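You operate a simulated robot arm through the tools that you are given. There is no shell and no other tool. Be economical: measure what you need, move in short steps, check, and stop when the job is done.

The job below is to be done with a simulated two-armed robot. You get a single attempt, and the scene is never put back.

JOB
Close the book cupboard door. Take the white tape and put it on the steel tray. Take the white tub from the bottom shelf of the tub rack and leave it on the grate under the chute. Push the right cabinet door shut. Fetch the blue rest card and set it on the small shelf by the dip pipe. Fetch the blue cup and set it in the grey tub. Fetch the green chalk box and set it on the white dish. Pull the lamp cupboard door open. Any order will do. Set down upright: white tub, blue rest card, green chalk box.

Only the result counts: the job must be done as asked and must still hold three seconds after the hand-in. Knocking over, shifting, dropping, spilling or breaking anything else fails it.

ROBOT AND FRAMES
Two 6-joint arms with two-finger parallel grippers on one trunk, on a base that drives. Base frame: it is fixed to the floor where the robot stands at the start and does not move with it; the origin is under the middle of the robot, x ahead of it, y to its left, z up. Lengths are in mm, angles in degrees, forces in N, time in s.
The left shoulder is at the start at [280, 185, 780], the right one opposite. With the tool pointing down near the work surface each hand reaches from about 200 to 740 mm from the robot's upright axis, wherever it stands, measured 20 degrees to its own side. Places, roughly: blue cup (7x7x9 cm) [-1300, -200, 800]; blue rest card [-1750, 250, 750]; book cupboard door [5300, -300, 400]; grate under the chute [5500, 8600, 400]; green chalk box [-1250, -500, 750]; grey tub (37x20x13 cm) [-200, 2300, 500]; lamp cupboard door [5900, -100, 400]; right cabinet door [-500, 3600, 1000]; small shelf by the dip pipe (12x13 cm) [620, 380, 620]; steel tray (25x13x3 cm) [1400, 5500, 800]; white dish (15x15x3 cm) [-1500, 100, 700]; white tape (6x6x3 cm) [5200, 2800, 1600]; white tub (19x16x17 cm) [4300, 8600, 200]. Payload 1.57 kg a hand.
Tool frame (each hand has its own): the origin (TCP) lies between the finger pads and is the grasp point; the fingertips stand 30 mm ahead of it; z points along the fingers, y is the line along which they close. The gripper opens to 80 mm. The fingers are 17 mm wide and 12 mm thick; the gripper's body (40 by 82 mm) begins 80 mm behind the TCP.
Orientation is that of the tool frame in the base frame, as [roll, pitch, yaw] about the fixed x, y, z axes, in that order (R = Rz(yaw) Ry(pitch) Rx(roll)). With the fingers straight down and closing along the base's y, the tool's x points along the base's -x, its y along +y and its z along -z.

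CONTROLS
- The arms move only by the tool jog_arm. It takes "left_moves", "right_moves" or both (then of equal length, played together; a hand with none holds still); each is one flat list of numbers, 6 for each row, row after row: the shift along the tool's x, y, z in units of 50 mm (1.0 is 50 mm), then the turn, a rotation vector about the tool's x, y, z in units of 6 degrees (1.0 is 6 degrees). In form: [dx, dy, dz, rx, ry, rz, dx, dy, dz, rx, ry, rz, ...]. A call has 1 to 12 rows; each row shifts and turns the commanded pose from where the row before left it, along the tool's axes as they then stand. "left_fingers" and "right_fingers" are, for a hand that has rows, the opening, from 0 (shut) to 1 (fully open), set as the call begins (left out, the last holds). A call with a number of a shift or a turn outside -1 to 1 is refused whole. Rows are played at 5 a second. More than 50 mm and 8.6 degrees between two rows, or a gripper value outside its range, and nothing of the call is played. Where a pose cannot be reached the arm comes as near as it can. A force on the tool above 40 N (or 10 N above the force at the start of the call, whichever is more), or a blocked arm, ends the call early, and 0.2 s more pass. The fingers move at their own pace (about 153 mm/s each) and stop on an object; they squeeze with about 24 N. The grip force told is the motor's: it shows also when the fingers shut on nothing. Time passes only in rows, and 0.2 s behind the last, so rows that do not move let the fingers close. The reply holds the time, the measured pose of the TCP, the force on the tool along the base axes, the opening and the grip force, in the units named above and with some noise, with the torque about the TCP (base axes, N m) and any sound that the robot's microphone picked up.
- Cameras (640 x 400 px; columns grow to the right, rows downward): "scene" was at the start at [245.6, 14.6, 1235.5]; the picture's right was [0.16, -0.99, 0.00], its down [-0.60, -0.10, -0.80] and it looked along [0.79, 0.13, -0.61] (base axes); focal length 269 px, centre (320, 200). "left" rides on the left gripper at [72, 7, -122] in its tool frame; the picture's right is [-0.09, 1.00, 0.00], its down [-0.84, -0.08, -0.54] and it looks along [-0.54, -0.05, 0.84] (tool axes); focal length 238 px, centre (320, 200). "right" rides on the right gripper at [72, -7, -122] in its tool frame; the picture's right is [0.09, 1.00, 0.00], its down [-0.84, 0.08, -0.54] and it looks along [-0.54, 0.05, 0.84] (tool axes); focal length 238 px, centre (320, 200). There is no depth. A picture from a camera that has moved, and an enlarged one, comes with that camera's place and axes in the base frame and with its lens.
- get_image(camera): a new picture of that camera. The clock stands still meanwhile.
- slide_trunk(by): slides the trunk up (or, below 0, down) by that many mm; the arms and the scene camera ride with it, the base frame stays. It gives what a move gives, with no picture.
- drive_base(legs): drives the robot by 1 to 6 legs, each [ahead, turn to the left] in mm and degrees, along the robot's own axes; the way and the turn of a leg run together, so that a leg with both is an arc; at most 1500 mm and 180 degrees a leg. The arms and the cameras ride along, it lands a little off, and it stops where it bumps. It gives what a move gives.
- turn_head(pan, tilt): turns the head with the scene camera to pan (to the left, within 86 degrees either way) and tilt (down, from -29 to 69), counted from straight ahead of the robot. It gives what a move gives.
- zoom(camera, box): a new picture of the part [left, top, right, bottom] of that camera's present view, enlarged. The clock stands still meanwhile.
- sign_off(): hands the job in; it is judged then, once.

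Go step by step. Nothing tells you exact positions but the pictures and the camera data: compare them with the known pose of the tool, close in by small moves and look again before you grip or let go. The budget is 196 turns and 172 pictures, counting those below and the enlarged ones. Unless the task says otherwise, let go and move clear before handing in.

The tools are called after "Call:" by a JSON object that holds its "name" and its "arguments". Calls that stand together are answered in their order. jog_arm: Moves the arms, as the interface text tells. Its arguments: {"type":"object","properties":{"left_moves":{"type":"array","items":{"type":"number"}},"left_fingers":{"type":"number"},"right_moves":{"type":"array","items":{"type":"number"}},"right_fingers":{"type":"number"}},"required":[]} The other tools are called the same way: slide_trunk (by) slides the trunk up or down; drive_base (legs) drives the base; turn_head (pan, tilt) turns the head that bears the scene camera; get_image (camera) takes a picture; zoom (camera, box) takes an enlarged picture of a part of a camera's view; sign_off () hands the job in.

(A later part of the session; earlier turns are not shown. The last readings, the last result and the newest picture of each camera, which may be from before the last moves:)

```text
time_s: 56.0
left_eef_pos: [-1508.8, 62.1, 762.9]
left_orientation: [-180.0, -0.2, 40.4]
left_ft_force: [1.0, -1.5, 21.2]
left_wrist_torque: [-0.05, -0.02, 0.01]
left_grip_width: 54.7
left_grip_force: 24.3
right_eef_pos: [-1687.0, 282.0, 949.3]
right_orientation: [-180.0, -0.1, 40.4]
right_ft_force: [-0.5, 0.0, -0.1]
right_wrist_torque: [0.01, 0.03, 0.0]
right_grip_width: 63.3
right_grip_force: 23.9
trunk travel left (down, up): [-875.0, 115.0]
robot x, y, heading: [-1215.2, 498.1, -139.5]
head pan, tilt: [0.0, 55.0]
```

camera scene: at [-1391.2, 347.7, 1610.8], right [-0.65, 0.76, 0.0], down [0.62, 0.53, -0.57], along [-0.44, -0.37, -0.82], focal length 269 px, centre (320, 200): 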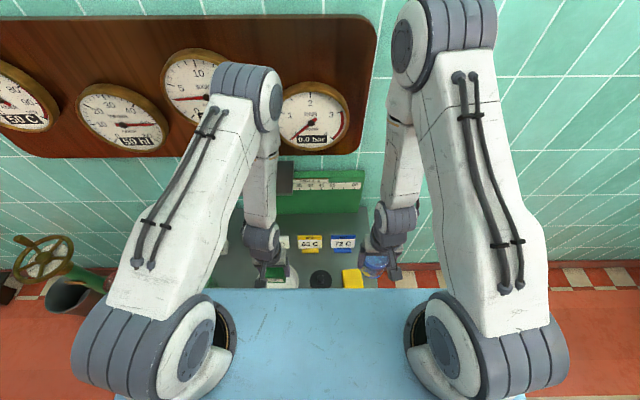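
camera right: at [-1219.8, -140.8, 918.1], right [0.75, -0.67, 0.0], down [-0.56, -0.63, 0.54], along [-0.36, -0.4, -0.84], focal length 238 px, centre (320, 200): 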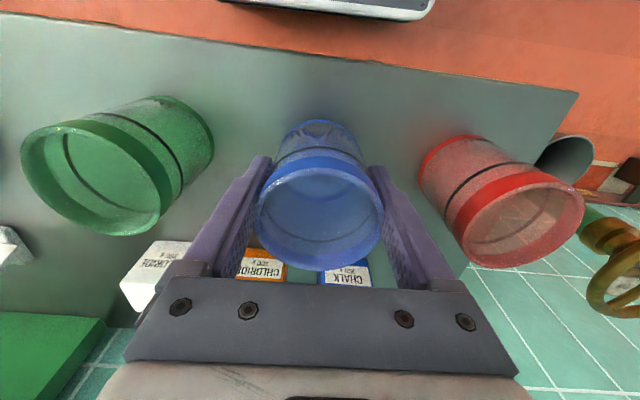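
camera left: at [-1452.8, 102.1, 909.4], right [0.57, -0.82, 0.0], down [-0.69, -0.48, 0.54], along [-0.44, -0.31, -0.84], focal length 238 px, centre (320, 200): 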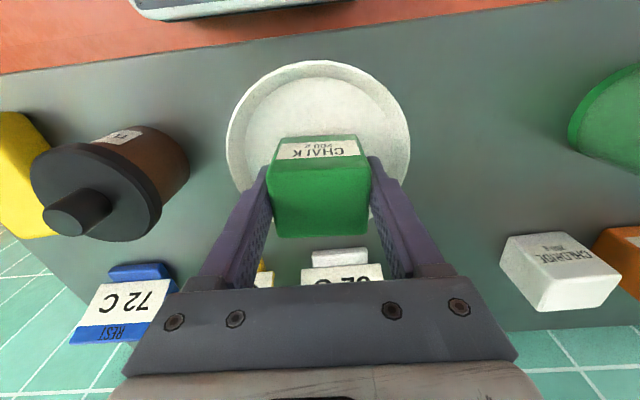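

Contact made. Release gently and raise.

Call:
{"name": "jog_arm", "arguments": {"left_moves": [0, 0, -0.06, 0, 0, 0, 0, 0, 0, 0, 0, 0], "left_fingers": 0.84}}

Call:
{"name": "jog_arm", "arguments": {"left_moves": [0, 0, -0.6, 0, 0, 0, 0, 0, -1, 0, 0, 0, 0, 0, -1, 0, 0, 0]}}

Call:
{"name": "get_image", "arguments": {"camera": "left"}}

```text
time_s: 56.6
left_eef_pos: [-1509.6, 61.9, 765.2]
left_orientation: [-179.9, -0.2, 40.4]
left_ft_force: [0.0, 0.1, 0.0]
left_wrist_torque: [0.02, 0.01, -0.01]
left_grip_width: 67.3
left_grip_force: 0.1
right_eef_pos: [-1687.5, 281.6, 949.4]
right_orientation: [180.0, -0.1, 40.3]
right_ft_force: [0.5, 0.0, -0.9]
right_wrist_torque: [0.0, 0.0, -0.04]
right_grip_width: 63.3
right_grip_force: 23.9
trunk travel left (down, up): [-875.0, 115.0]
robot x, y, heading: [-1216.0, 497.7, -139.6]
head pan, tilt: [0.0, 55.0]
```

```text
time_s: 57.4
left_eef_pos: [-1509.9, 62.0, 896.1]
left_orientation: [179.9, -0.2, 40.4]
left_ft_force: [0.1, 0.5, 0.4]
left_wrist_torque: [0.02, -0.01, 0.02]
left_grip_width: 67.2
left_grip_force: 0.0
right_eef_pos: [-1688.7, 282.1, 949.6]
right_orientation: [-180.0, -0.1, 40.5]
right_ft_force: [-0.2, 0.0, -1.3]
right_wrist_torque: [0.03, -0.02, 0.0]
right_grip_width: 63.5
right_grip_force: 23.6
trunk travel left (down, up): [-875.0, 115.0]
robot x, y, heading: [-1216.1, 499.9, -139.6]
head pan, tilt: [0.0, 55.0]
```

```text
139 pictures are left
camera left: at [-1450.8, 102.3, 1019.3], right [0.57, -0.82, 0.0], down [-0.69, -0.48, 0.54], along [-0.44, -0.31, -0.84], focal length 238 px, centre (320, 200)
```

left: 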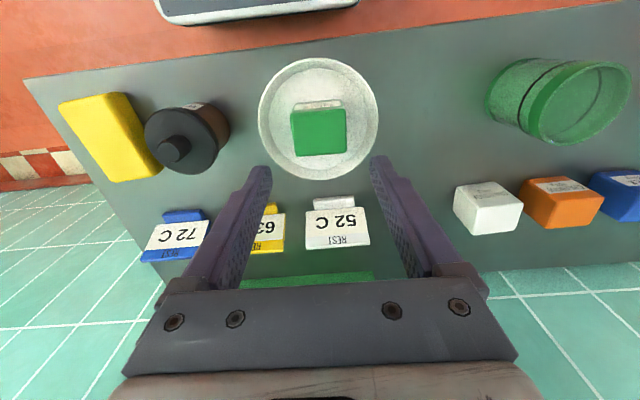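

Chalk box stands on the dish. Now look closely at the blue rest card.

Call:
{"name": "zoom", "arguments": {"camera": "left", "box": [130, 190, 250, 265]}}

Call:
{"name": "zoom", "arguments": {"camera": "scene", "box": [280, 225, 376, 285]}}

Call:
{"name": "get_image", "arguments": {"camera": "right"}}

```text
5.33 times, centred on (190, 228) of left
camera zoom: at [-1450.8, 102.3, 1019.3], right [0.57, -0.82, 0.0], down [-0.69, -0.48, 0.54], along [-0.44, -0.31, -0.84], focal length 1271 px, centre (1013, 53)
```

zoom: 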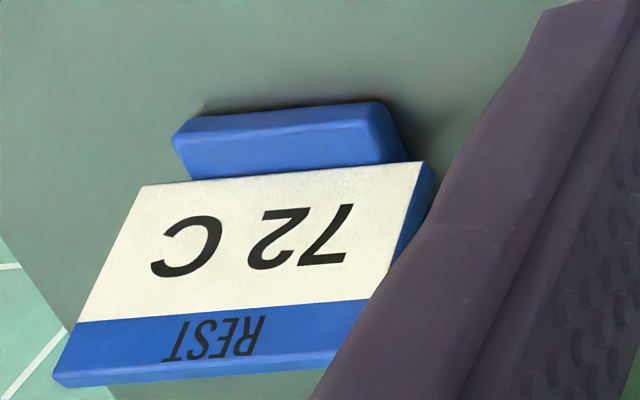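

```text
6.67 times, centred on (328, 255) of scene
camera zoom: at [-1391.3, 347.1, 1610.6], right [-0.65, 0.76, 0.0], down [0.62, 0.53, -0.57], along [-0.44, -0.37, -0.82], focal length 1793 px, centre (267, -167)
```

zoom: 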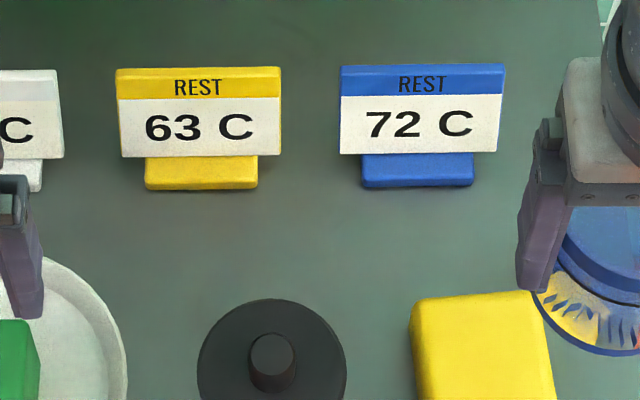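

```text
136 pictures are left
camera right: at [-1637.2, 333.1, 1070.7], right [0.71, -0.7, 0.0], down [-0.59, -0.6, 0.54], along [-0.38, -0.39, -0.84], focal length 238 px, centre (320, 200)
```

right: 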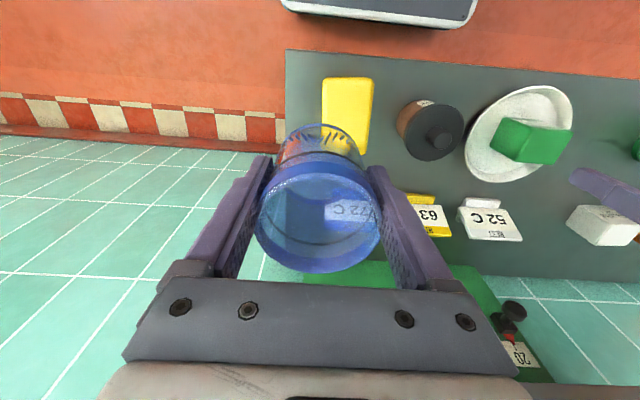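

The card is a tilted plate (leaning back ~25°) on a small foot, about 90 mm wide; I'll grip its thickness with a matching tilt. First shift the base 210 mm right so the left hand faces it.

Call:
{"name": "drive_base", "arguments": {"legs": [[0, -89], [210, 0], [0, 90]]}}

Call:
{"name": "jog_arm", "arguments": {"left_moves": [0, 0, -0.5, 0, 0, 1, 0, 0, -0.5, 0, 0, 1, 0, 0, 0, 0, 0, 1, 0, 0, 0, 0, 0, 1, 0, 0, 0, 0, 0, 1, 0, 0, 0, 0, 0, 1, 0, 0, 0, 0, 0, 1, 0, 0, 0, 0, 0, 1, 0, 0, 0, 0, 0, 1, 0, 0, 0, 0, 0, 1, 0, 0, 0, 0, 0, 1, 0, 0, 0, 0, 0, 1], "left_fingers": 1}}

Call:
{"name": "jog_arm", "arguments": {"left_moves": [0, 0, 0, 0, 0, 1, 0, 0, 0, 0, 0, 1, 0, 0, 0, 0, 0, 1]}}

Call:
{"name": "get_image", "arguments": {"camera": "left"}}

Call:
{"name": "get_image", "arguments": {"camera": "scene"}}

```text
time_s: 65.3
left_eef_pos: [-1841.2, 464.7, 896.5]
left_orientation: [-179.9, 0.1, 6.0]
left_ft_force: [0.0, 0.1, 0.7]
left_wrist_torque: [0.0, 0.03, 0.01]
left_grip_width: 67.1
left_grip_force: 0.1
right_eef_pos: [-1863.8, 748.1, 948.5]
right_orientation: [-180.0, -0.3, 6.0]
right_ft_force: [0.6, 0.5, 0.5]
right_wrist_torque: [0.0, 0.0, -0.02]
right_grip_width: 62.9
right_grip_force: 24.4
trunk travel left (down, up): [-875.0, 115.0]
robot x, y, heading: [-1349.4, 663.4, -174.2]
head pan, tilt: [0.0, 55.0]
stopped in leg 3: the robot was blocked; the commanded pose is now the measured one
```

```text
time_s: 67.9
left_eef_pos: [-1841.7, 463.9, 946.5]
left_orientation: [-179.9, 0.1, -66.2]
left_ft_force: [0.2, -0.7, 0.5]
left_wrist_torque: [-0.01, 0.01, 0.05]
left_grip_width: 80.3
left_grip_force: 0.1
right_eef_pos: [-1864.0, 747.9, 948.1]
right_orientation: [180.0, -0.3, 5.9]
right_ft_force: [-0.1, -0.4, -0.9]
right_wrist_torque: [-0.01, -0.01, 0.01]
right_grip_width: 62.5
right_grip_force: 24.5
trunk travel left (down, up): [-875.0, 115.0]
robot x, y, heading: [-1350.5, 661.0, -174.4]
head pan, tilt: [0.0, 55.0]
```

```text
time_s: 68.7
left_eef_pos: [-1842.6, 465.2, 947.5]
left_orientation: [180.0, 0.1, -84.2]
left_ft_force: [0.2, 0.2, -0.4]
left_wrist_torque: [0.03, -0.04, -0.02]
left_grip_width: 80.0
left_grip_force: 0.2
right_eef_pos: [-1863.6, 747.9, 948.6]
right_orientation: [179.9, -0.2, 6.0]
right_ft_force: [0.0, 0.3, -0.3]
right_wrist_torque: [0.0, -0.02, 0.02]
right_grip_width: 62.5
right_grip_force: 24.2
trunk travel left (down, up): [-875.0, 115.0]
robot x, y, heading: [-1354.2, 660.8, -174.2]
head pan, tilt: [0.0, 55.0]
```

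```text
135 pictures are left
camera left: at [-1841.0, 393.0, 1068.7], right [-1.0, -0.01, 0.0], down [-0.01, 0.84, 0.54], along [0.0, 0.54, -0.84], focal length 238 px, centre (320, 200)
```

left: 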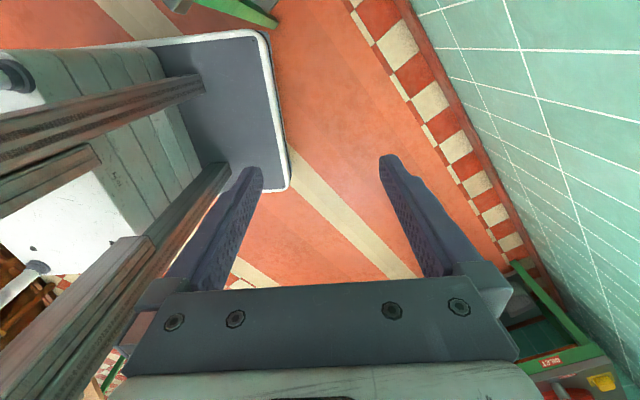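

```text
134 pictures are left
camera scene: at [-1582.9, 638.1, 1610.7], right [-0.1, 0.99, 0.0], down [0.82, 0.08, -0.57], along [-0.57, -0.06, -0.82], focal length 269 px, centre (320, 200)
```

scene: 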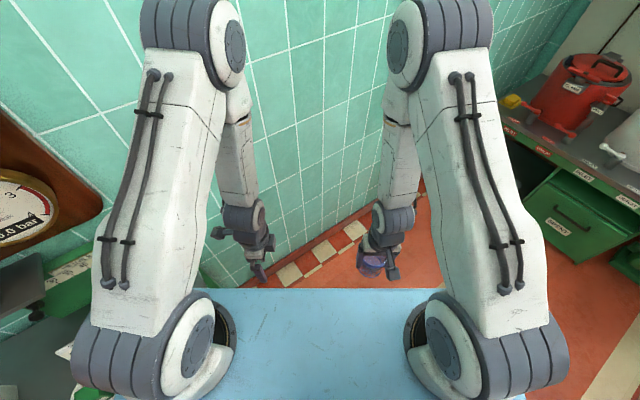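

The turn was blocked partway. I look toward the bench to see by what and whether anything moved.

Call:
{"name": "turn_head", "arguments": {"pan": 70, "tilt": 55}}

Call:
{"name": "get_image", "arguments": {"camera": "scene"}}

```text
time_s: 70.1
left_eef_pos: [-1841.6, 465.6, 946.9]
left_orientation: [-180.0, 0.1, -84.1]
left_ft_force: [-0.2, -0.3, 0.3]
left_wrist_torque: [0.0, -0.03, 0.0]
left_grip_width: 80.4
left_grip_force: 0.1
right_eef_pos: [-1863.8, 748.0, 948.1]
right_orientation: [-180.0, -0.2, 6.0]
right_ft_force: [-0.5, 0.1, -0.5]
right_wrist_torque: [-0.03, -0.02, 0.01]
right_grip_width: 62.7
right_grip_force: 23.9
trunk travel left (down, up): [-875.0, 115.0]
robot x, y, heading: [-1350.2, 659.8, -174.1]
head pan, tilt: [70.0, 55.0]
```

```text
133 pictures are left
camera scene: at [-1529.0, 575.5, 1610.7], right [-0.97, 0.25, 0.0], down [0.2, 0.79, -0.57], along [-0.14, -0.56, -0.82], focal length 269 px, centre (320, 200)
```

scene: 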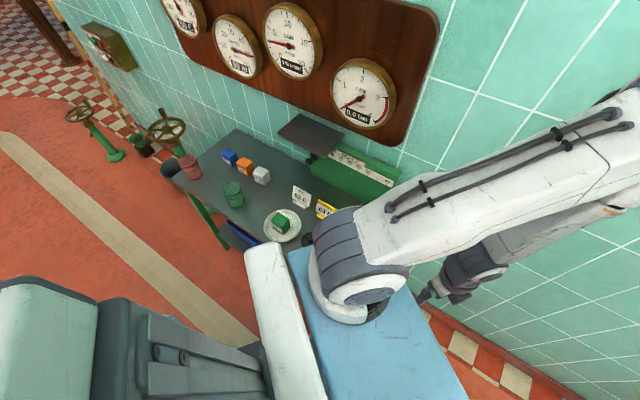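

The base corner touched the table side; objects are undisturbed. I back off, turn, then come forward.

Call:
{"name": "drive_base", "arguments": {"legs": [[-170, 0], [0, 35.5], [110, 0]]}}

Call:
{"name": "turn_head", "arguments": {"pan": 5, "tilt": 52}}

Call:
{"name": "get_image", "arguments": {"camera": "scene"}}

Call:
{"name": "get_image", "arguments": {"camera": "left"}}

```text
time_s: 74.0
left_eef_pos: [-1555.4, 164.8, 947.5]
left_orientation: [179.9, 0.1, -49.0]
left_ft_force: [-0.8, -0.2, 0.5]
left_wrist_torque: [0.0, 0.02, 0.02]
left_grip_width: 79.9
left_grip_force: 0.0
right_eef_pos: [-1736.6, 383.1, 948.2]
right_orientation: [-179.9, -0.2, 41.1]
right_ft_force: [-0.2, -0.1, 0.5]
right_wrist_torque: [-0.02, 0.03, -0.01]
right_grip_width: 62.6
right_grip_force: 23.7
trunk travel left (down, up): [-875.0, 115.0]
robot x, y, heading: [-1269.9, 605.8, -138.9]
head pan, tilt: [70.0, 55.0]
```

```text
time_s: 75.4
left_eef_pos: [-1556.0, 164.0, 947.0]
left_orientation: [179.9, 0.1, -49.0]
left_ft_force: [0.4, 0.2, -0.2]
left_wrist_torque: [0.01, 0.0, 0.01]
left_grip_width: 79.8
left_grip_force: 0.1
right_eef_pos: [-1736.6, 382.7, 948.1]
right_orientation: [180.0, -0.1, 41.1]
right_ft_force: [-0.5, 1.0, -0.2]
right_wrist_torque: [-0.01, 0.01, -0.02]
right_grip_width: 62.4
right_grip_force: 23.9
trunk travel left (down, up): [-875.0, 115.0]
robot x, y, heading: [-1265.5, 602.7, -139.1]
head pan, tilt: [5.0, 52.0]
```

```text
132 pictures are left
camera scene: at [-1440.9, 447.0, 1614.5], right [-0.72, 0.7, 0.0], down [0.55, 0.57, -0.62], along [-0.43, -0.44, -0.79], focal length 269 px, centre (320, 200)
```

scene: 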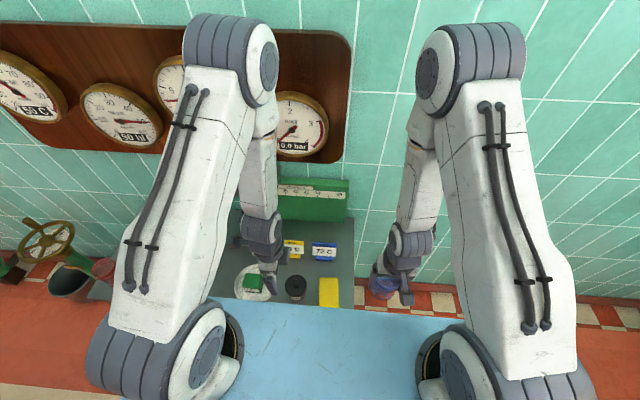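

```text
131 pictures are left
camera left: at [-1514.4, 105.1, 1068.7], right [-0.81, -0.58, 0.0], down [-0.49, 0.68, 0.54], along [-0.32, 0.44, -0.84], focal length 238 px, centre (320, 200)
```

left: 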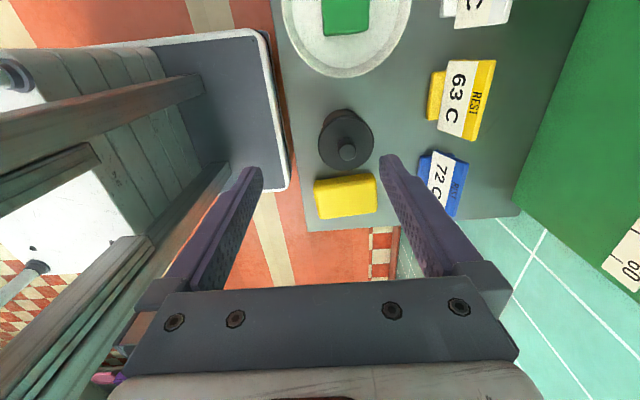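

Card top edge at about (-1779, 127, 777). I close in 40 mm, then move the left hand over it and tilt to match the plate.

Call:
{"name": "drive_base", "arguments": {"legs": [[40, 0]]}}

Call:
{"name": "jog_arm", "arguments": {"left_moves": [-0.472, 0.75, 0, 0, 0, 0, -0.472, 0.75, 0, 0, 0, 0, -0.472, 0.75, 0, 0, 0, 0, -0.472, 0.75, 0, 0, 0, 0, -0.472, 0.75, 0, 0, 0, 0, 0, 0, 0, 0.833, 0, 0, 0, 0, 0, 0.833, 0, 0, 0, 0, 0, 0.833, 0, 0, 0, 0, 0, 0.833, 0, 0, 0, 0, 0, 0.833, 0, 0]}}

Call:
{"name": "get_image", "arguments": {"camera": "left"}}

Call:
{"name": "get_image", "arguments": {"camera": "scene"}}

```text
time_s: 76.2
left_eef_pos: [-1587.1, 137.7, 948.4]
left_orientation: [-180.0, 0.1, -49.1]
left_ft_force: [-0.4, 0.4, -0.2]
left_wrist_torque: [0.01, 0.01, 0.02]
left_grip_width: 79.8
left_grip_force: 0.2
right_eef_pos: [-1768.1, 355.9, 948.9]
right_orientation: [-180.0, -0.2, 41.1]
right_ft_force: [1.0, -0.7, -0.3]
right_wrist_torque: [0.03, 0.04, -0.03]
right_grip_width: 62.8
right_grip_force: 24.1
trunk travel left (down, up): [-875.0, 115.0]
robot x, y, heading: [-1298.7, 577.7, -139.0]
head pan, tilt: [5.0, 52.0]
```

```text
time_s: 78.6
left_eef_pos: [-1707.0, 146.9, 947.9]
left_orientation: [-143.2, -3.4, -50.0]
left_ft_force: [-1.0, 0.5, -0.8]
left_wrist_torque: [0.03, -0.05, 0.05]
left_grip_width: 80.0
left_grip_force: 0.0
right_eef_pos: [-1739.4, 398.7, 934.7]
right_orientation: [-178.6, -7.9, 41.0]
right_ft_force: [1.0, 0.6, -2.0]
right_wrist_torque: [-0.04, 0.07, 0.0]
right_grip_width: 62.5
right_grip_force: 24.1
trunk travel left (down, up): [-875.0, 115.0]
robot x, y, heading: [-1300.4, 577.4, -139.1]
head pan, tilt: [5.0, 52.0]
stopped in row 10 (left hand): the arm was blocked; the commanded pose is now the measured one
```

```text
130 pictures are left
camera left: at [-1724.5, 45.7, 1045.4], right [-0.65, -0.47, -0.6], down [-0.76, 0.49, 0.43], along [0.09, 0.73, -0.68], focal length 238 px, centre (320, 200)
```

left: 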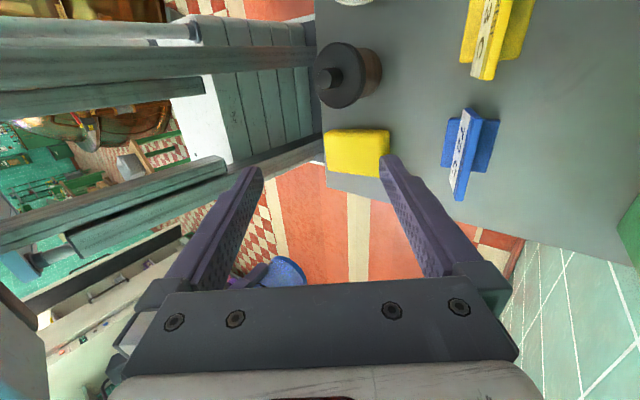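

```text
129 pictures are left
camera scene: at [-1382.7, 493.1, 1643.5], right [-0.72, 0.7, 0.01], down [0.51, 0.54, -0.67], along [-0.47, -0.48, -0.74], focal length 269 px, centre (320, 200)
```

scene: 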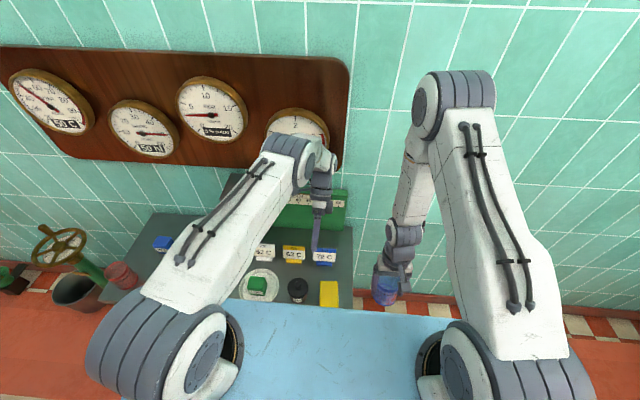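

The left arm pushed against the wall/gauges and the robot rocked back; I retreat the left hand back and up right away.

Call:
{"name": "jog_arm", "arguments": {"left_moves": [0, -0.6, 0, 0, 0, 0, 0, -0.6, 0, -0.8, 0, 0, 0, -0.6, 0, -0.8, 0, 0, 0, -0.6, 0, -0.8, 0, 0, 0, 0, 0, -0.8, 0, 0]}}

Call:
{"name": "get_image", "arguments": {"camera": "scene"}}

```text
time_s: 78.9
left_eef_pos: [-1679.9, 142.7, 913.2]
left_orientation: [-133.8, -5.4, -49.7]
left_ft_force: [1.2, 0.9, 5.5]
left_wrist_torque: [-0.3, 0.35, -0.02]
left_grip_width: 79.8
left_grip_force: 0.2
right_eef_pos: [-1747.7, 414.1, 885.4]
right_orientation: [-177.8, -17.2, 40.5]
right_ft_force: [3.6, 3.4, 0.8]
right_wrist_torque: [-0.34, 0.39, -0.01]
right_grip_width: 62.4
right_grip_force: 23.6
trunk travel left (down, up): [-875.0, 115.0]
robot x, y, heading: [-1296.5, 582.3, -139.3]
head pan, tilt: [5.0, 52.0]
stopped in row 1 (left hand): the arm was blocked; the commanded pose is now the measured one
```

```text
128 pictures are left
camera scene: at [-1400.2, 481.3, 1637.7], right [-0.72, 0.7, 0.01], down [0.52, 0.54, -0.66], along [-0.46, -0.47, -0.75], focal length 269 px, centre (320, 200)
```

scene: 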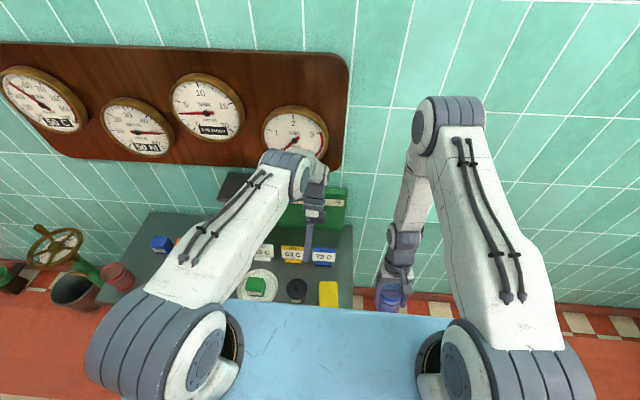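

The robot is rocking; I let it settle with still rows.

Call:
{"name": "jog_arm", "arguments": {"left_moves": [0, 0, 0, 0, 0, 0]}}

Call:
{"name": "get_image", "arguments": {"camera": "scene"}}

```text
time_s: 79.2
left_eef_pos: [-1698.6, 122.8, 851.8]
left_orientation: [-126.7, -5.9, -50.9]
left_ft_force: [8.5, 5.3, -8.2]
left_wrist_torque: [0.07, 0.01, 0.08]
left_grip_width: 79.9
left_grip_force: 0.0
right_eef_pos: [-1803.3, 364.1, 841.1]
right_orientation: [-177.7, -18.1, 40.7]
right_ft_force: [0.1, -0.5, -0.1]
right_wrist_torque: [-0.02, 0.06, -0.01]
right_grip_width: 62.5
right_grip_force: 23.6
trunk travel left (down, up): [-875.0, 115.0]
robot x, y, heading: [-1295.9, 579.7, -138.7]
head pan, tilt: [5.0, 52.0]
stopped in row 1 (left hand): the arm was blocked; the commanded pose is now the measured one
```

```text
127 pictures are left
camera scene: at [-1466.5, 421.1, 1612.9], right [-0.72, 0.69, 0.0], down [0.54, 0.57, -0.62], along [-0.43, -0.44, -0.79], focal length 269 px, centre (320, 200)
```

scene: 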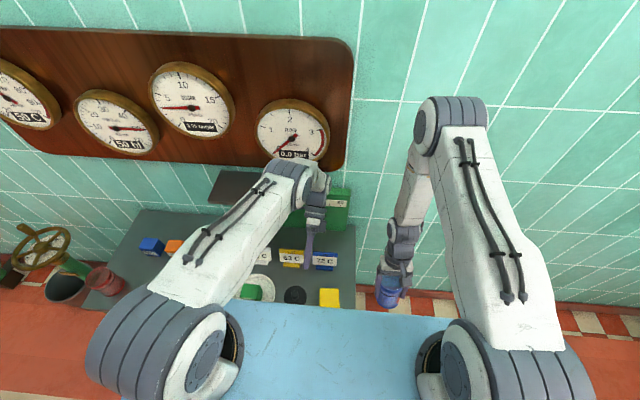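

Upright again. Now retreat the left hand back and up (tool -y).

Call:
{"name": "jog_arm", "arguments": {"left_moves": [0, -0.5, 0.1, 0, 0, 0, 0, -0.5, 0.1, -0.5, 0, 0]}}

Call:
{"name": "get_image", "arguments": {"camera": "scene"}}

```text
time_s: 79.8
left_eef_pos: [-1674.0, 152.6, 899.2]
left_orientation: [-131.1, -5.9, -50.9]
left_ft_force: [0.1, -0.6, 0.3]
left_wrist_torque: [0.02, 0.0, 0.01]
left_grip_width: 79.9
left_grip_force: 0.1
right_eef_pos: [-1798.2, 366.6, 851.3]
right_orientation: [-177.8, -17.2, 40.8]
right_ft_force: [0.2, -0.5, -0.7]
right_wrist_torque: [0.01, 0.03, 0.01]
right_grip_width: 62.7
right_grip_force: 24.3
trunk travel left (down, up): [-875.0, 115.0]
robot x, y, heading: [-1297.3, 582.0, -138.8]
head pan, tilt: [5.0, 52.0]
```

```text
126 pictures are left
camera scene: at [-1469.1, 421.2, 1614.3], right [-0.72, 0.69, 0.0], down [0.55, 0.57, -0.62], along [-0.43, -0.44, -0.79], focal length 269 px, centre (320, 200)
```

scene: 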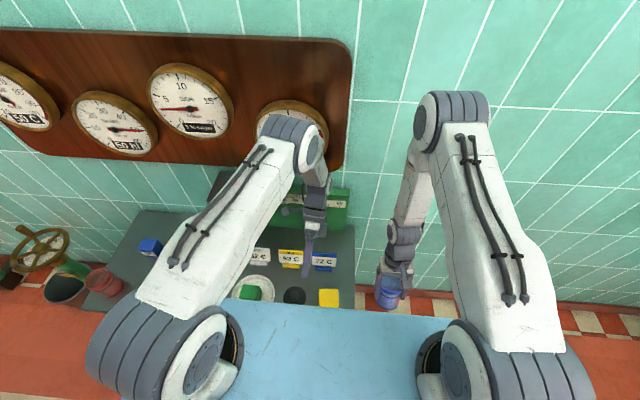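

Stable now. I restore both hands' orientations and raise them, then lower the trunk so the elbow stays clear of the gauge board.

Call:
{"name": "jog_arm", "arguments": {"left_moves": [0, -0.45, 0.2, -0.8, -0.2, 0, 0, -0.45, 0.2, -0.8, -0.2, 0, 0, -0.45, 0.2, -0.8, -0.2, 0, 0, -0.45, 0.2, -0.8, -0.2, 0, 0, 0, 0, -0.8, -0.2, 0, 0, -0.42, -0.85, 0, 0, 0, 0, -0.42, -0.85, 0, 0, 0, 0, -0.42, -0.85, 0, 0, 0], "right_moves": [0, 0, 0, -0.07, -0.574, 0, 0, 0, 0, -0.07, -0.574, 0, 0, 0, 0, -0.07, -0.574, 0, 0, 0, 0, -0.07, -0.574, 0, 0, 0, 0, -0.07, -0.574, 0, 0, 0, -1, 0, 0, 0, 0, 0, -1, 0, 0, 0, 0, 0, -1, 0, 0, 0]}}

Call:
{"name": "get_image", "arguments": {"camera": "scene"}}

```text
time_s: 81.6
left_eef_pos: [-1601.1, 222.4, 1072.3]
left_orientation: [-155.2, -1.0, -47.3]
left_ft_force: [0.1, -0.6, -0.5]
left_wrist_torque: [-0.01, 0.0, 0.03]
left_grip_width: 80.0
left_grip_force: 0.1
right_eef_pos: [-1801.5, 367.0, 1000.9]
right_orientation: [-179.8, -0.2, 41.1]
right_ft_force: [0.6, -0.6, -0.8]
right_wrist_torque: [0.0, -0.01, 0.02]
right_grip_width: 62.2
right_grip_force: 24.3
right hand out of reach, approached as far as the arm can: row 8
trunk travel left (down, up): [-875.0, 115.0]
robot x, y, heading: [-1294.1, 580.9, -138.7]
head pan, tilt: [5.0, 52.0]
```

```text
125 pictures are left
camera scene: at [-1468.9, 421.2, 1614.4], right [-0.72, 0.69, 0.0], down [0.55, 0.57, -0.62], along [-0.43, -0.44, -0.79], focal length 269 px, centre (320, 200)
```

scene: 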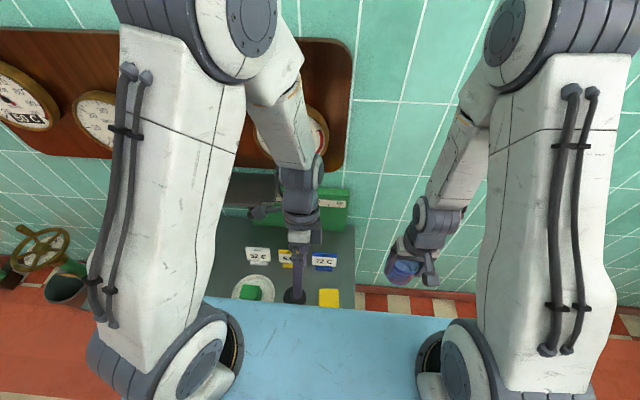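

Lower the trunk by 170 mm; hands stay above all items.

Call:
{"name": "slide_trunk", "arguments": {"by": -170}}

Call:
{"name": "get_image", "arguments": {"camera": "left"}}

Call:
{"name": "get_image", "arguments": {"camera": "scene"}}

```text
time_s: 83.5
left_eef_pos: [-1600.9, 223.0, 902.1]
left_orientation: [-155.2, -1.2, -47.3]
left_ft_force: [-0.3, -0.6, -0.2]
left_wrist_torque: [-0.02, 0.01, 0.04]
left_grip_width: 80.2
left_grip_force: 0.0
right_eef_pos: [-1802.0, 365.9, 831.1]
right_orientation: [-179.9, -0.2, 41.1]
right_ft_force: [-0.2, -0.4, -1.1]
right_wrist_torque: [0.04, -0.02, 0.02]
right_grip_width: 62.3
right_grip_force: 24.4
trunk travel left (down, up): [-705.0, 285.0]
robot x, y, heading: [-1298.9, 578.4, -138.9]
head pan, tilt: [5.0, 52.0]
```

```text
124 pictures are left
camera left: at [-1596.0, 132.8, 1010.9], right [-0.72, -0.55, -0.42], down [-0.69, 0.52, 0.51], along [-0.06, 0.66, -0.75], focal length 238 px, centre (320, 200)
```

left: 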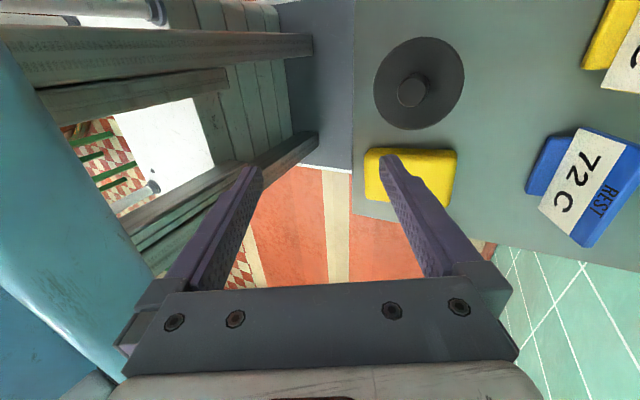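

```text
123 pictures are left
camera scene: at [-1468.7, 421.4, 1444.6], right [-0.72, 0.69, 0.0], down [0.55, 0.57, -0.62], along [-0.43, -0.44, -0.79], focal length 269 px, centre (320, 200)
```

scene: 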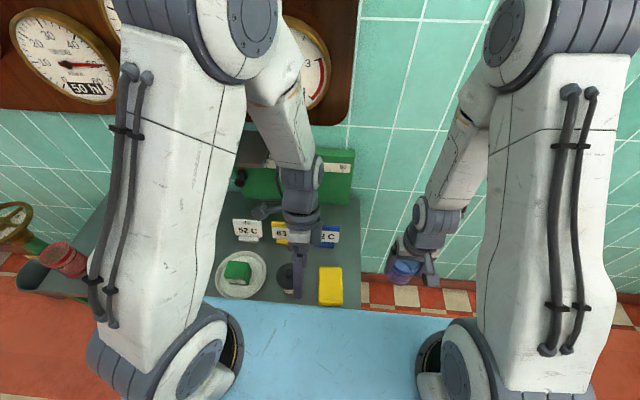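

Advance toward the standoff point above the card, in two stages.

Call:
{"name": "jog_arm", "arguments": {"left_moves": [-0.153, 0.772, -0.198, 0, 0, 0, -0.153, 0.772, -0.198, 0, 0, 0, -0.153, 0.772, -0.198, 0, 0, 0]}}

Call:
{"name": "get_image", "arguments": {"camera": "scene"}}

Call:
{"name": "get_image", "arguments": {"camera": "left"}}

```text
time_s: 84.3
left_eef_pos: [-1701.8, 160.4, 879.2]
left_orientation: [-155.0, -1.0, -47.3]
left_ft_force: [0.1, -0.1, -0.4]
left_wrist_torque: [-0.03, 0.03, 0.0]
left_grip_width: 80.0
left_grip_force: 0.2
right_eef_pos: [-1803.0, 367.3, 829.5]
right_orientation: [-179.9, -0.2, 41.1]
right_ft_force: [0.0, -0.3, -0.2]
right_wrist_torque: [0.0, -0.03, 0.0]
right_grip_width: 62.3
right_grip_force: 23.9
trunk travel left (down, up): [-705.0, 285.0]
robot x, y, heading: [-1295.9, 582.0, -138.8]
head pan, tilt: [5.0, 52.0]
```

```text
122 pictures are left
camera scene: at [-1468.6, 421.5, 1444.6], right [-0.72, 0.69, 0.0], down [0.55, 0.57, -0.62], along [-0.43, -0.44, -0.79], focal length 269 px, centre (320, 200)
```

scene: 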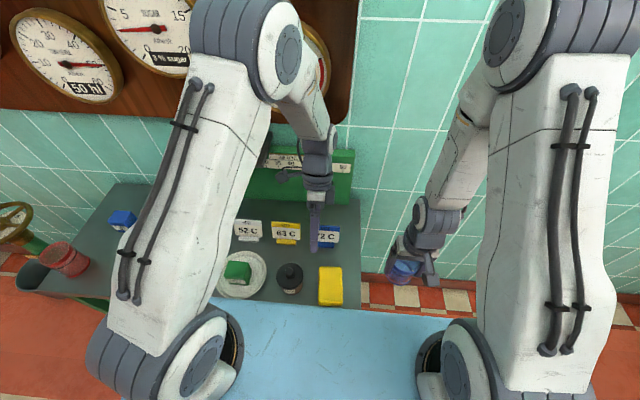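

```text
121 pictures are left
camera left: at [-1696.2, 71.2, 987.7], right [-0.72, -0.55, -0.42], down [-0.69, 0.52, 0.51], along [-0.06, 0.66, -0.75], focal length 238 px, centre (320, 200)
```

left: 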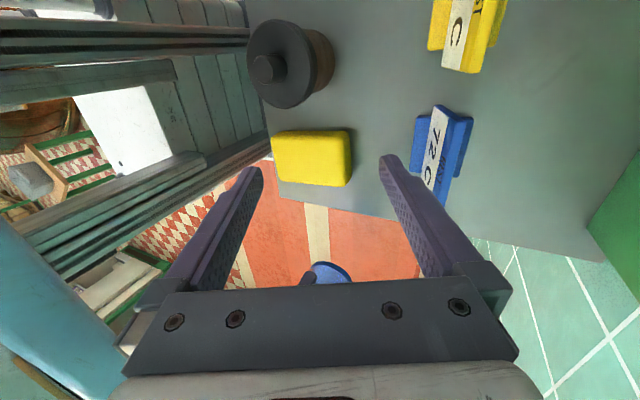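

Elbow stays clear. Continue to the standoff.

Call:
{"name": "jog_arm", "arguments": {"left_moves": [-0.12, 0.77, -0.198, 0, 0, 0, -0.12, 0.77, -0.198, 0, 0, 0, -0.12, 0.77, -0.198, 0, 0, 0]}}

Call:
{"name": "get_image", "arguments": {"camera": "scene"}}

Call:
{"name": "get_image", "arguments": {"camera": "left"}}

```text
time_s: 85.3
left_eef_pos: [-1773.6, 118.1, 863.2]
left_orientation: [-152.7, -2.0, -48.8]
left_ft_force: [0.2, 0.7, 0.1]
left_wrist_torque: [0.0, 0.0, -0.01]
left_grip_width: 79.8
left_grip_force: 0.0
right_eef_pos: [-1792.3, 372.7, 838.8]
right_orientation: [-179.9, 0.5, 41.2]
right_ft_force: [0.1, 0.1, -1.8]
right_wrist_torque: [-0.05, 0.02, -0.02]
right_grip_width: 62.2
right_grip_force: 24.5
trunk travel left (down, up): [-705.0, 285.0]
robot x, y, heading: [-1293.1, 586.3, -138.6]
head pan, tilt: [5.0, 52.0]
stopped in row 3 (left hand): the arm was blocked; the commanded pose is now the measured one
```

```text
120 pictures are left
camera scene: at [-1448.6, 435.8, 1451.0], right [-0.72, 0.69, 0.0], down [0.54, 0.57, -0.63], along [-0.43, -0.45, -0.78], focal length 269 px, centre (320, 200)
```

scene: 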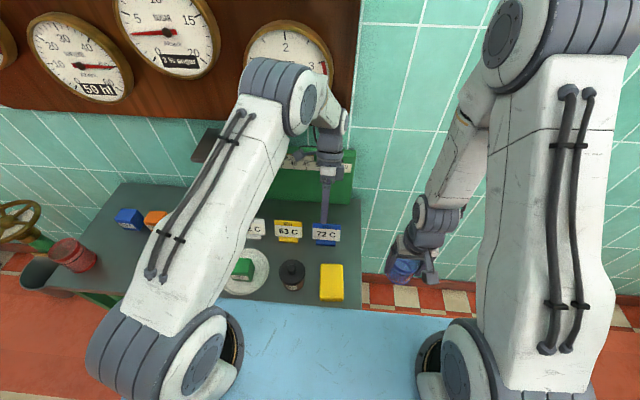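

```text
119 pictures are left
camera left: at [-1774.3, 25.0, 971.1], right [-0.71, -0.53, -0.46], down [-0.7, 0.52, 0.49], along [-0.02, 0.67, -0.74], focal length 238 px, centre (320, 200)
```

left: 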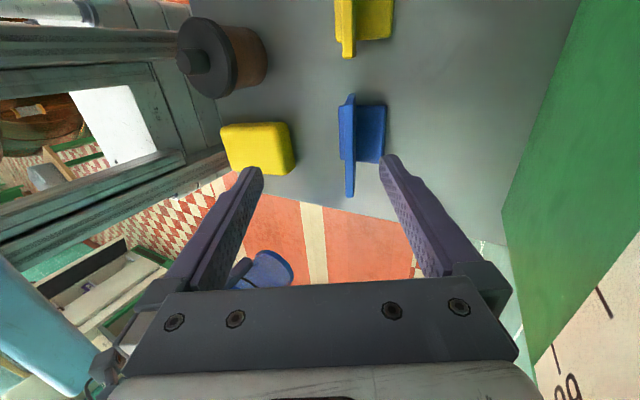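

Nearly over the card: it is edge-on (tilt matches), 25 mm short, blocked slightly at the wrist. Going down along the tool axis brings the wrist away from the wall, so I do that first.

Call:
{"name": "jog_arm", "arguments": {"left_moves": [0, -0.1, 0.5, 0, 0, 0, 0, 0, 0.2, 0, 0, 0]}}

Call:
{"name": "get_image", "arguments": {"camera": "left"}}

```text
time_s: 86.0
left_eef_pos: [-1765.8, 117.4, 820.8]
left_orientation: [-151.9, -2.1, -48.3]
left_ft_force: [0.8, -0.6, -0.5]
left_wrist_torque: [0.0, 0.02, 0.05]
left_grip_width: 79.9
left_grip_force: 0.1
right_eef_pos: [-1801.5, 367.6, 828.8]
right_orientation: [-179.9, -0.2, 41.2]
right_ft_force: [-0.3, -0.2, 0.6]
right_wrist_torque: [0.01, -0.03, 0.01]
right_grip_width: 62.0
right_grip_force: 24.1
trunk travel left (down, up): [-705.0, 285.0]
robot x, y, heading: [-1292.8, 583.3, -139.0]
head pan, tilt: [5.0, 52.0]
```

```text
118 pictures are left
camera left: at [-1768.1, 25.6, 926.8], right [-0.7, -0.53, -0.47], down [-0.71, 0.51, 0.48], along [-0.01, 0.68, -0.74], focal length 238 px, centre (320, 200)
```

left: 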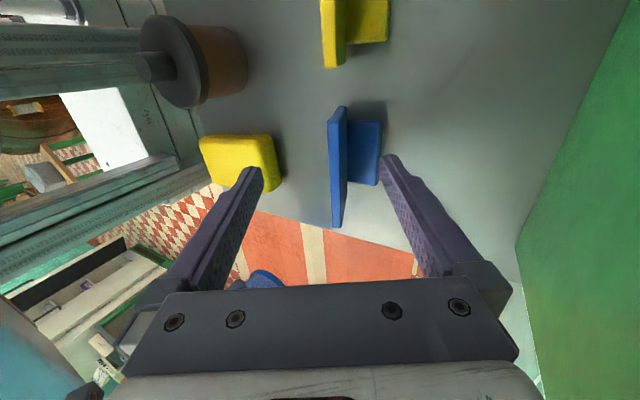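

Card sits between the fingers, offset 12 mm. Correct and go down a bit further.

Call:
{"name": "jog_arm", "arguments": {"left_moves": [0, 0.22, 0.1, -0.3, 0, 0, 0, 0, 0.3, -0.3, 0, 0]}}

Call:
{"name": "get_image", "arguments": {"camera": "left"}}

```text
time_s: 86.5
left_eef_pos: [-1766.5, 121.0, 798.1]
left_orientation: [-155.6, -2.1, -48.4]
left_ft_force: [-0.3, 0.1, 0.5]
left_wrist_torque: [0.0, -0.02, -0.02]
left_grip_width: 80.0
left_grip_force: 0.0
right_eef_pos: [-1801.8, 366.8, 829.9]
right_orientation: [-180.0, -0.3, 41.1]
right_ft_force: [-0.4, 0.3, -0.2]
right_wrist_torque: [0.01, -0.01, 0.01]
right_grip_width: 61.9
right_grip_force: 23.6
trunk travel left (down, up): [-705.0, 285.0]
robot x, y, heading: [-1291.8, 586.0, -139.0]
head pan, tilt: [5.0, 52.0]
```

```text
117 pictures are left
camera left: at [-1764.2, 30.9, 908.3], right [-0.73, -0.54, -0.41], down [-0.68, 0.54, 0.49], along [-0.05, 0.64, -0.76], focal length 238 px, centre (320, 200)
```

left: 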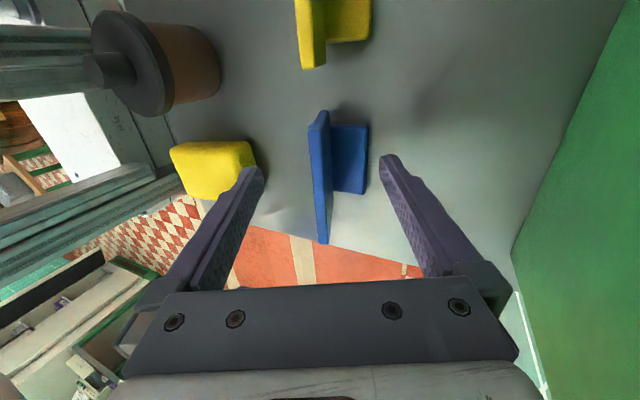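

Aligned. Descend 30 mm and check before closing.

Call:
{"name": "jog_arm", "arguments": {"left_moves": [0, 0, 0.3, -0.3, 0, 0, 0, 0, 0.3, 0, 0, 0]}}

Call:
{"name": "get_image", "arguments": {"camera": "left"}}

Call:
{"name": "zoom", "arguments": {"camera": "scene", "box": [270, 180, 400, 261]}}

```text
time_s: 87.2
left_eef_pos: [-1757.5, 126.5, 771.5]
left_orientation: [-157.4, -2.0, -48.5]
left_ft_force: [0.0, 0.1, -0.3]
left_wrist_torque: [0.04, 0.02, 0.0]
left_grip_width: 80.1
left_grip_force: 0.1
right_eef_pos: [-1801.5, 367.4, 829.4]
right_orientation: [-179.9, -0.3, 41.0]
right_ft_force: [0.1, 0.1, -0.3]
right_wrist_torque: [-0.03, -0.01, 0.01]
right_grip_width: 62.2
right_grip_force: 24.4
trunk travel left (down, up): [-705.0, 285.0]
robot x, y, heading: [-1294.3, 579.0, -138.9]
head pan, tilt: [5.0, 52.0]
```

```text
116 pictures are left
camera left: at [-1752.0, 40.6, 883.5], right [-0.74, -0.55, -0.39], down [-0.67, 0.55, 0.5], along [-0.06, 0.63, -0.78], focal length 238 px, centre (320, 200)
```

left: 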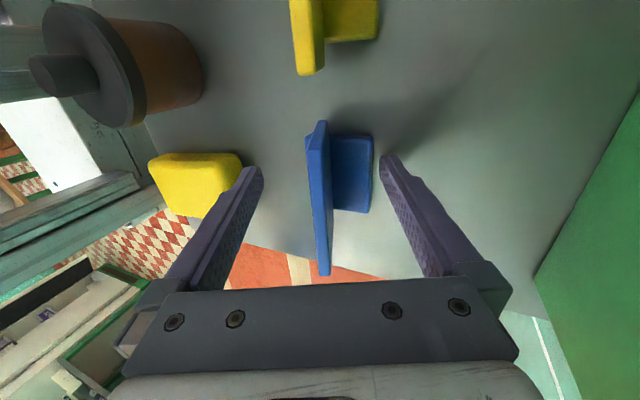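

```text
4.92 times, centred on (335, 220) of scene
camera zoom: at [-1466.8, 422.9, 1444.6], right [-0.72, 0.69, 0.0], down [0.55, 0.57, -0.62], along [-0.43, -0.44, -0.79], focal length 1324 px, centre (246, 99)
```

zoom: 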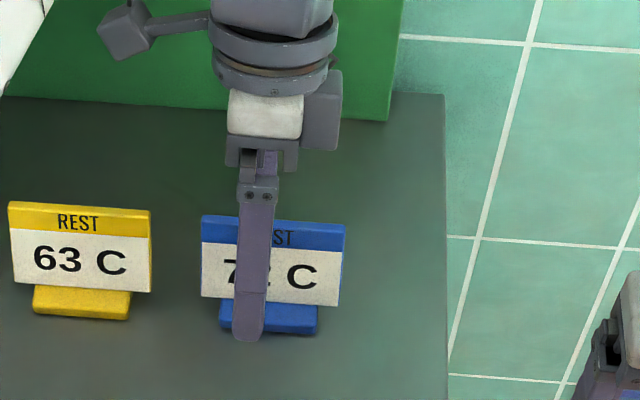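

Good straddle. Shift 8 mm right to centre, and close.

Call:
{"name": "jog_arm", "arguments": {"left_moves": [-0.15, 0, 0.04, 0, 0, 0]}}

Call:
{"name": "jog_arm", "arguments": {"left_moves": [0, 0, 0, 0, 0, 0, 0, 0, 0, 0, 0, 0], "left_fingers": 0}}

Call:
{"name": "get_image", "arguments": {"camera": "left"}}

Call:
{"name": "zoom", "arguments": {"camera": "scene", "box": [270, 180, 400, 261]}}

```text
time_s: 87.5
left_eef_pos: [-1762.0, 131.8, 769.1]
left_orientation: [-157.4, -2.2, -48.3]
left_ft_force: [0.0, 0.1, -0.1]
left_wrist_torque: [0.01, 0.0, -0.01]
left_grip_width: 79.8
left_grip_force: 0.0
right_eef_pos: [-1801.6, 367.0, 830.3]
right_orientation: [-179.9, -0.3, 41.1]
right_ft_force: [0.0, 0.4, -1.0]
right_wrist_torque: [0.01, 0.01, 0.0]
right_grip_width: 62.0
right_grip_force: 23.7
trunk travel left (down, up): [-705.0, 285.0]
robot x, y, heading: [-1293.4, 582.3, -138.8]
head pan, tilt: [5.0, 52.0]
```

```text
time_s: 88.2
left_eef_pos: [-1761.4, 133.1, 770.1]
left_orientation: [-157.4, -2.0, -48.5]
left_ft_force: [0.2, 0.4, 0.1]
left_wrist_torque: [-0.02, 0.0, 0.0]
left_grip_width: 7.4
left_grip_force: 24.0
right_eef_pos: [-1801.0, 368.2, 830.5]
right_orientation: [-179.9, -0.3, 41.1]
right_ft_force: [-0.5, -1.2, -0.4]
right_wrist_torque: [0.05, -0.02, 0.03]
right_grip_width: 62.5
right_grip_force: 24.0
trunk travel left (down, up): [-705.0, 285.0]
robot x, y, heading: [-1296.7, 581.8, -138.4]
head pan, tilt: [5.0, 52.0]
```

```text
114 pictures are left
camera left: at [-1756.4, 46.3, 881.7], right [-0.74, -0.55, -0.39], down [-0.67, 0.55, 0.5], along [-0.06, 0.63, -0.78], focal length 238 px, centre (320, 200)
```

left: 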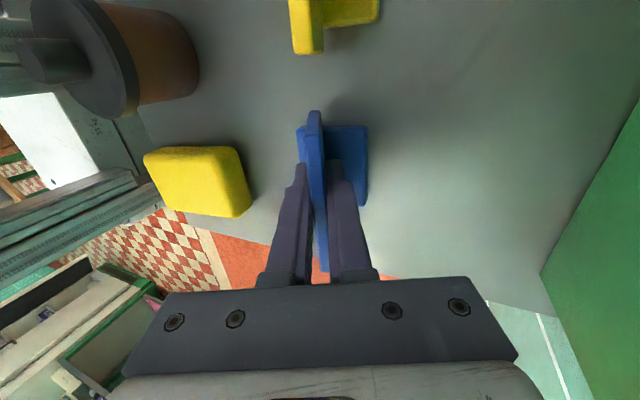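

```text
4.92 times, centred on (335, 220) of scene
camera zoom: at [-1466.9, 422.8, 1444.5], right [-0.72, 0.69, 0.0], down [0.55, 0.57, -0.62], along [-0.43, -0.44, -0.79], focal length 1324 px, centre (246, 99)
```

zoom: 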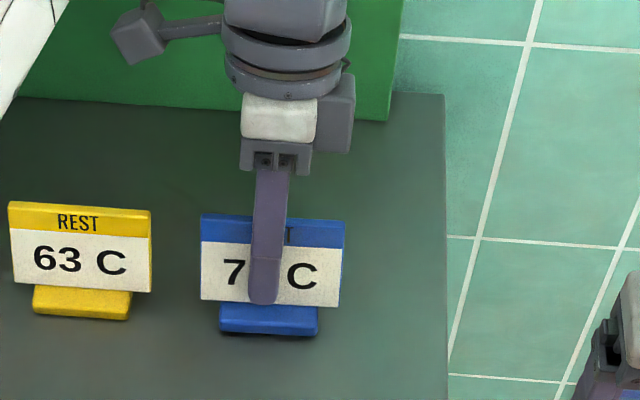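

Card firmly gripped (7.4 mm). Lift straight up, then draw it back.

Call:
{"name": "jog_arm", "arguments": {"left_moves": [0, -0.31, -0.74, 0, 0, 0, 0, -0.78, -0.32, 0, 0, 0, 0, -0.78, -0.32, 0, 0, 0, 0, -0.78, -0.32, 0, 0, 0, 0, -0.83, 0.1, 0, 0, 0, 0, -0.83, 0.1, 0, 0, 0]}}

Call:
{"name": "get_image", "arguments": {"camera": "left"}}

Call:
{"name": "get_image", "arguments": {"camera": "scene"}}

```text
time_s: 89.5
left_eef_pos: [-1636.7, 248.7, 920.8]
left_orientation: [-157.4, -2.1, -48.4]
left_ft_force: [-0.1, -0.6, -0.7]
left_wrist_torque: [0.0, -0.04, 0.02]
left_grip_width: 7.4
left_grip_force: 24.4
right_eef_pos: [-1801.4, 367.4, 829.5]
right_orientation: [-180.0, -0.3, 41.1]
right_ft_force: [-0.3, 0.1, -0.7]
right_wrist_torque: [0.0, 0.0, 0.0]
right_grip_width: 62.0
right_grip_force: 24.1
trunk travel left (down, up): [-705.0, 285.0]
robot x, y, heading: [-1295.8, 581.5, -138.7]
head pan, tilt: [5.0, 52.0]
```

```text
112 pictures are left
camera left: at [-1632.2, 162.6, 1032.9], right [-0.74, -0.55, -0.39], down [-0.67, 0.55, 0.5], along [-0.06, 0.63, -0.78], focal length 238 px, centre (320, 200)
```

left: 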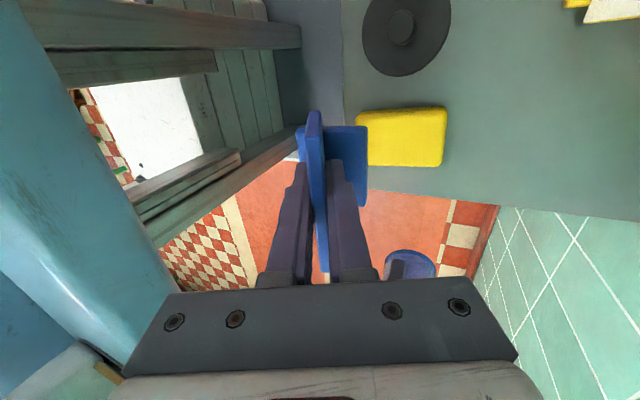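

```text
111 pictures are left
camera scene: at [-1467.1, 422.6, 1444.5], right [-0.72, 0.69, 0.0], down [0.55, 0.57, -0.62], along [-0.43, -0.44, -0.79], focal length 269 px, centre (320, 200)
```

scene: 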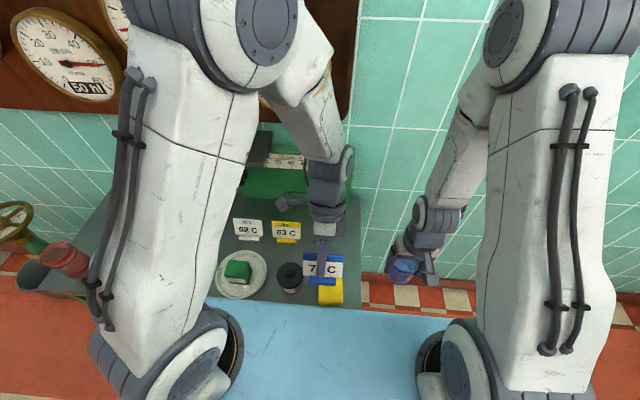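

Card in hand clear of everything. Back away from the bench, then drive toward the dip pipe and look.

Call:
{"name": "drive_base", "arguments": {"legs": [[-400, 0], [0, 96], [1019, 0], [0, 43]]}}

Call:
{"name": "turn_head", "arguments": {"pan": 10, "tilt": 40}}

Call:
{"name": "get_image", "arguments": {"camera": "scene"}}

```text
time_s: 103.0
left_eef_pos: [234.1, 203.0, 919.5]
left_orientation: [-157.4, -2.1, 91.8]
left_ft_force: [0.8, 0.8, -1.0]
left_wrist_torque: [0.02, -0.03, 0.01]
left_grip_width: 7.6
left_grip_force: 24.5
right_eef_pos: [284.3, 6.6, 830.2]
right_orientation: [-179.9, -0.2, -178.6]
right_ft_force: [0.0, 0.3, -0.7]
right_wrist_torque: [-0.01, -0.01, 0.02]
right_grip_width: 61.1
right_grip_force: 24.3
trunk travel left (down, up): [-705.0, 285.0]
robot x, y, heading: [-240.8, 167.1, 1.7]
head pan, tilt: [5.0, 52.0]
```

```text
time_s: 103.7
left_eef_pos: [234.2, 201.3, 920.4]
left_orientation: [-157.5, -2.1, 91.9]
left_ft_force: [-0.2, -0.4, -0.6]
left_wrist_torque: [-0.03, -0.04, 0.01]
left_grip_width: 7.3
left_grip_force: 23.8
right_eef_pos: [283.3, 7.7, 831.0]
right_orientation: [-179.8, -0.3, -178.6]
right_ft_force: [-0.2, 0.3, -0.3]
right_wrist_torque: [0.0, 0.01, 0.01]
right_grip_width: 61.3
right_grip_force: 23.7
trunk travel left (down, up): [-705.0, 285.0]
robot x, y, heading: [-244.2, 167.3, 1.4]
head pan, tilt: [10.0, 40.0]
```

```text
110 pictures are left
camera scene: at [-0.1, 188.5, 1461.3], right [0.2, -0.98, 0.0], down [-0.63, -0.13, -0.77], along [0.75, 0.15, -0.64], focal length 269 px, centre (320, 200)
```

scene: 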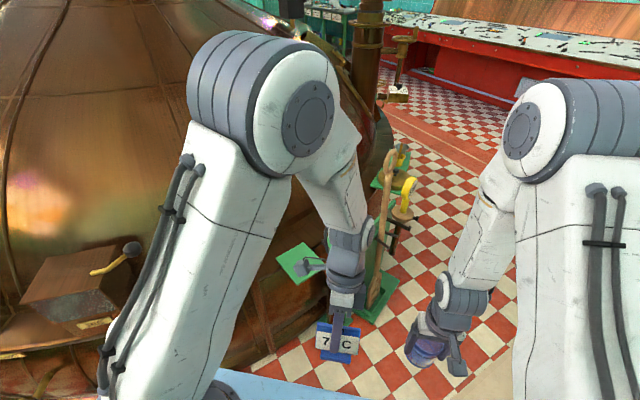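

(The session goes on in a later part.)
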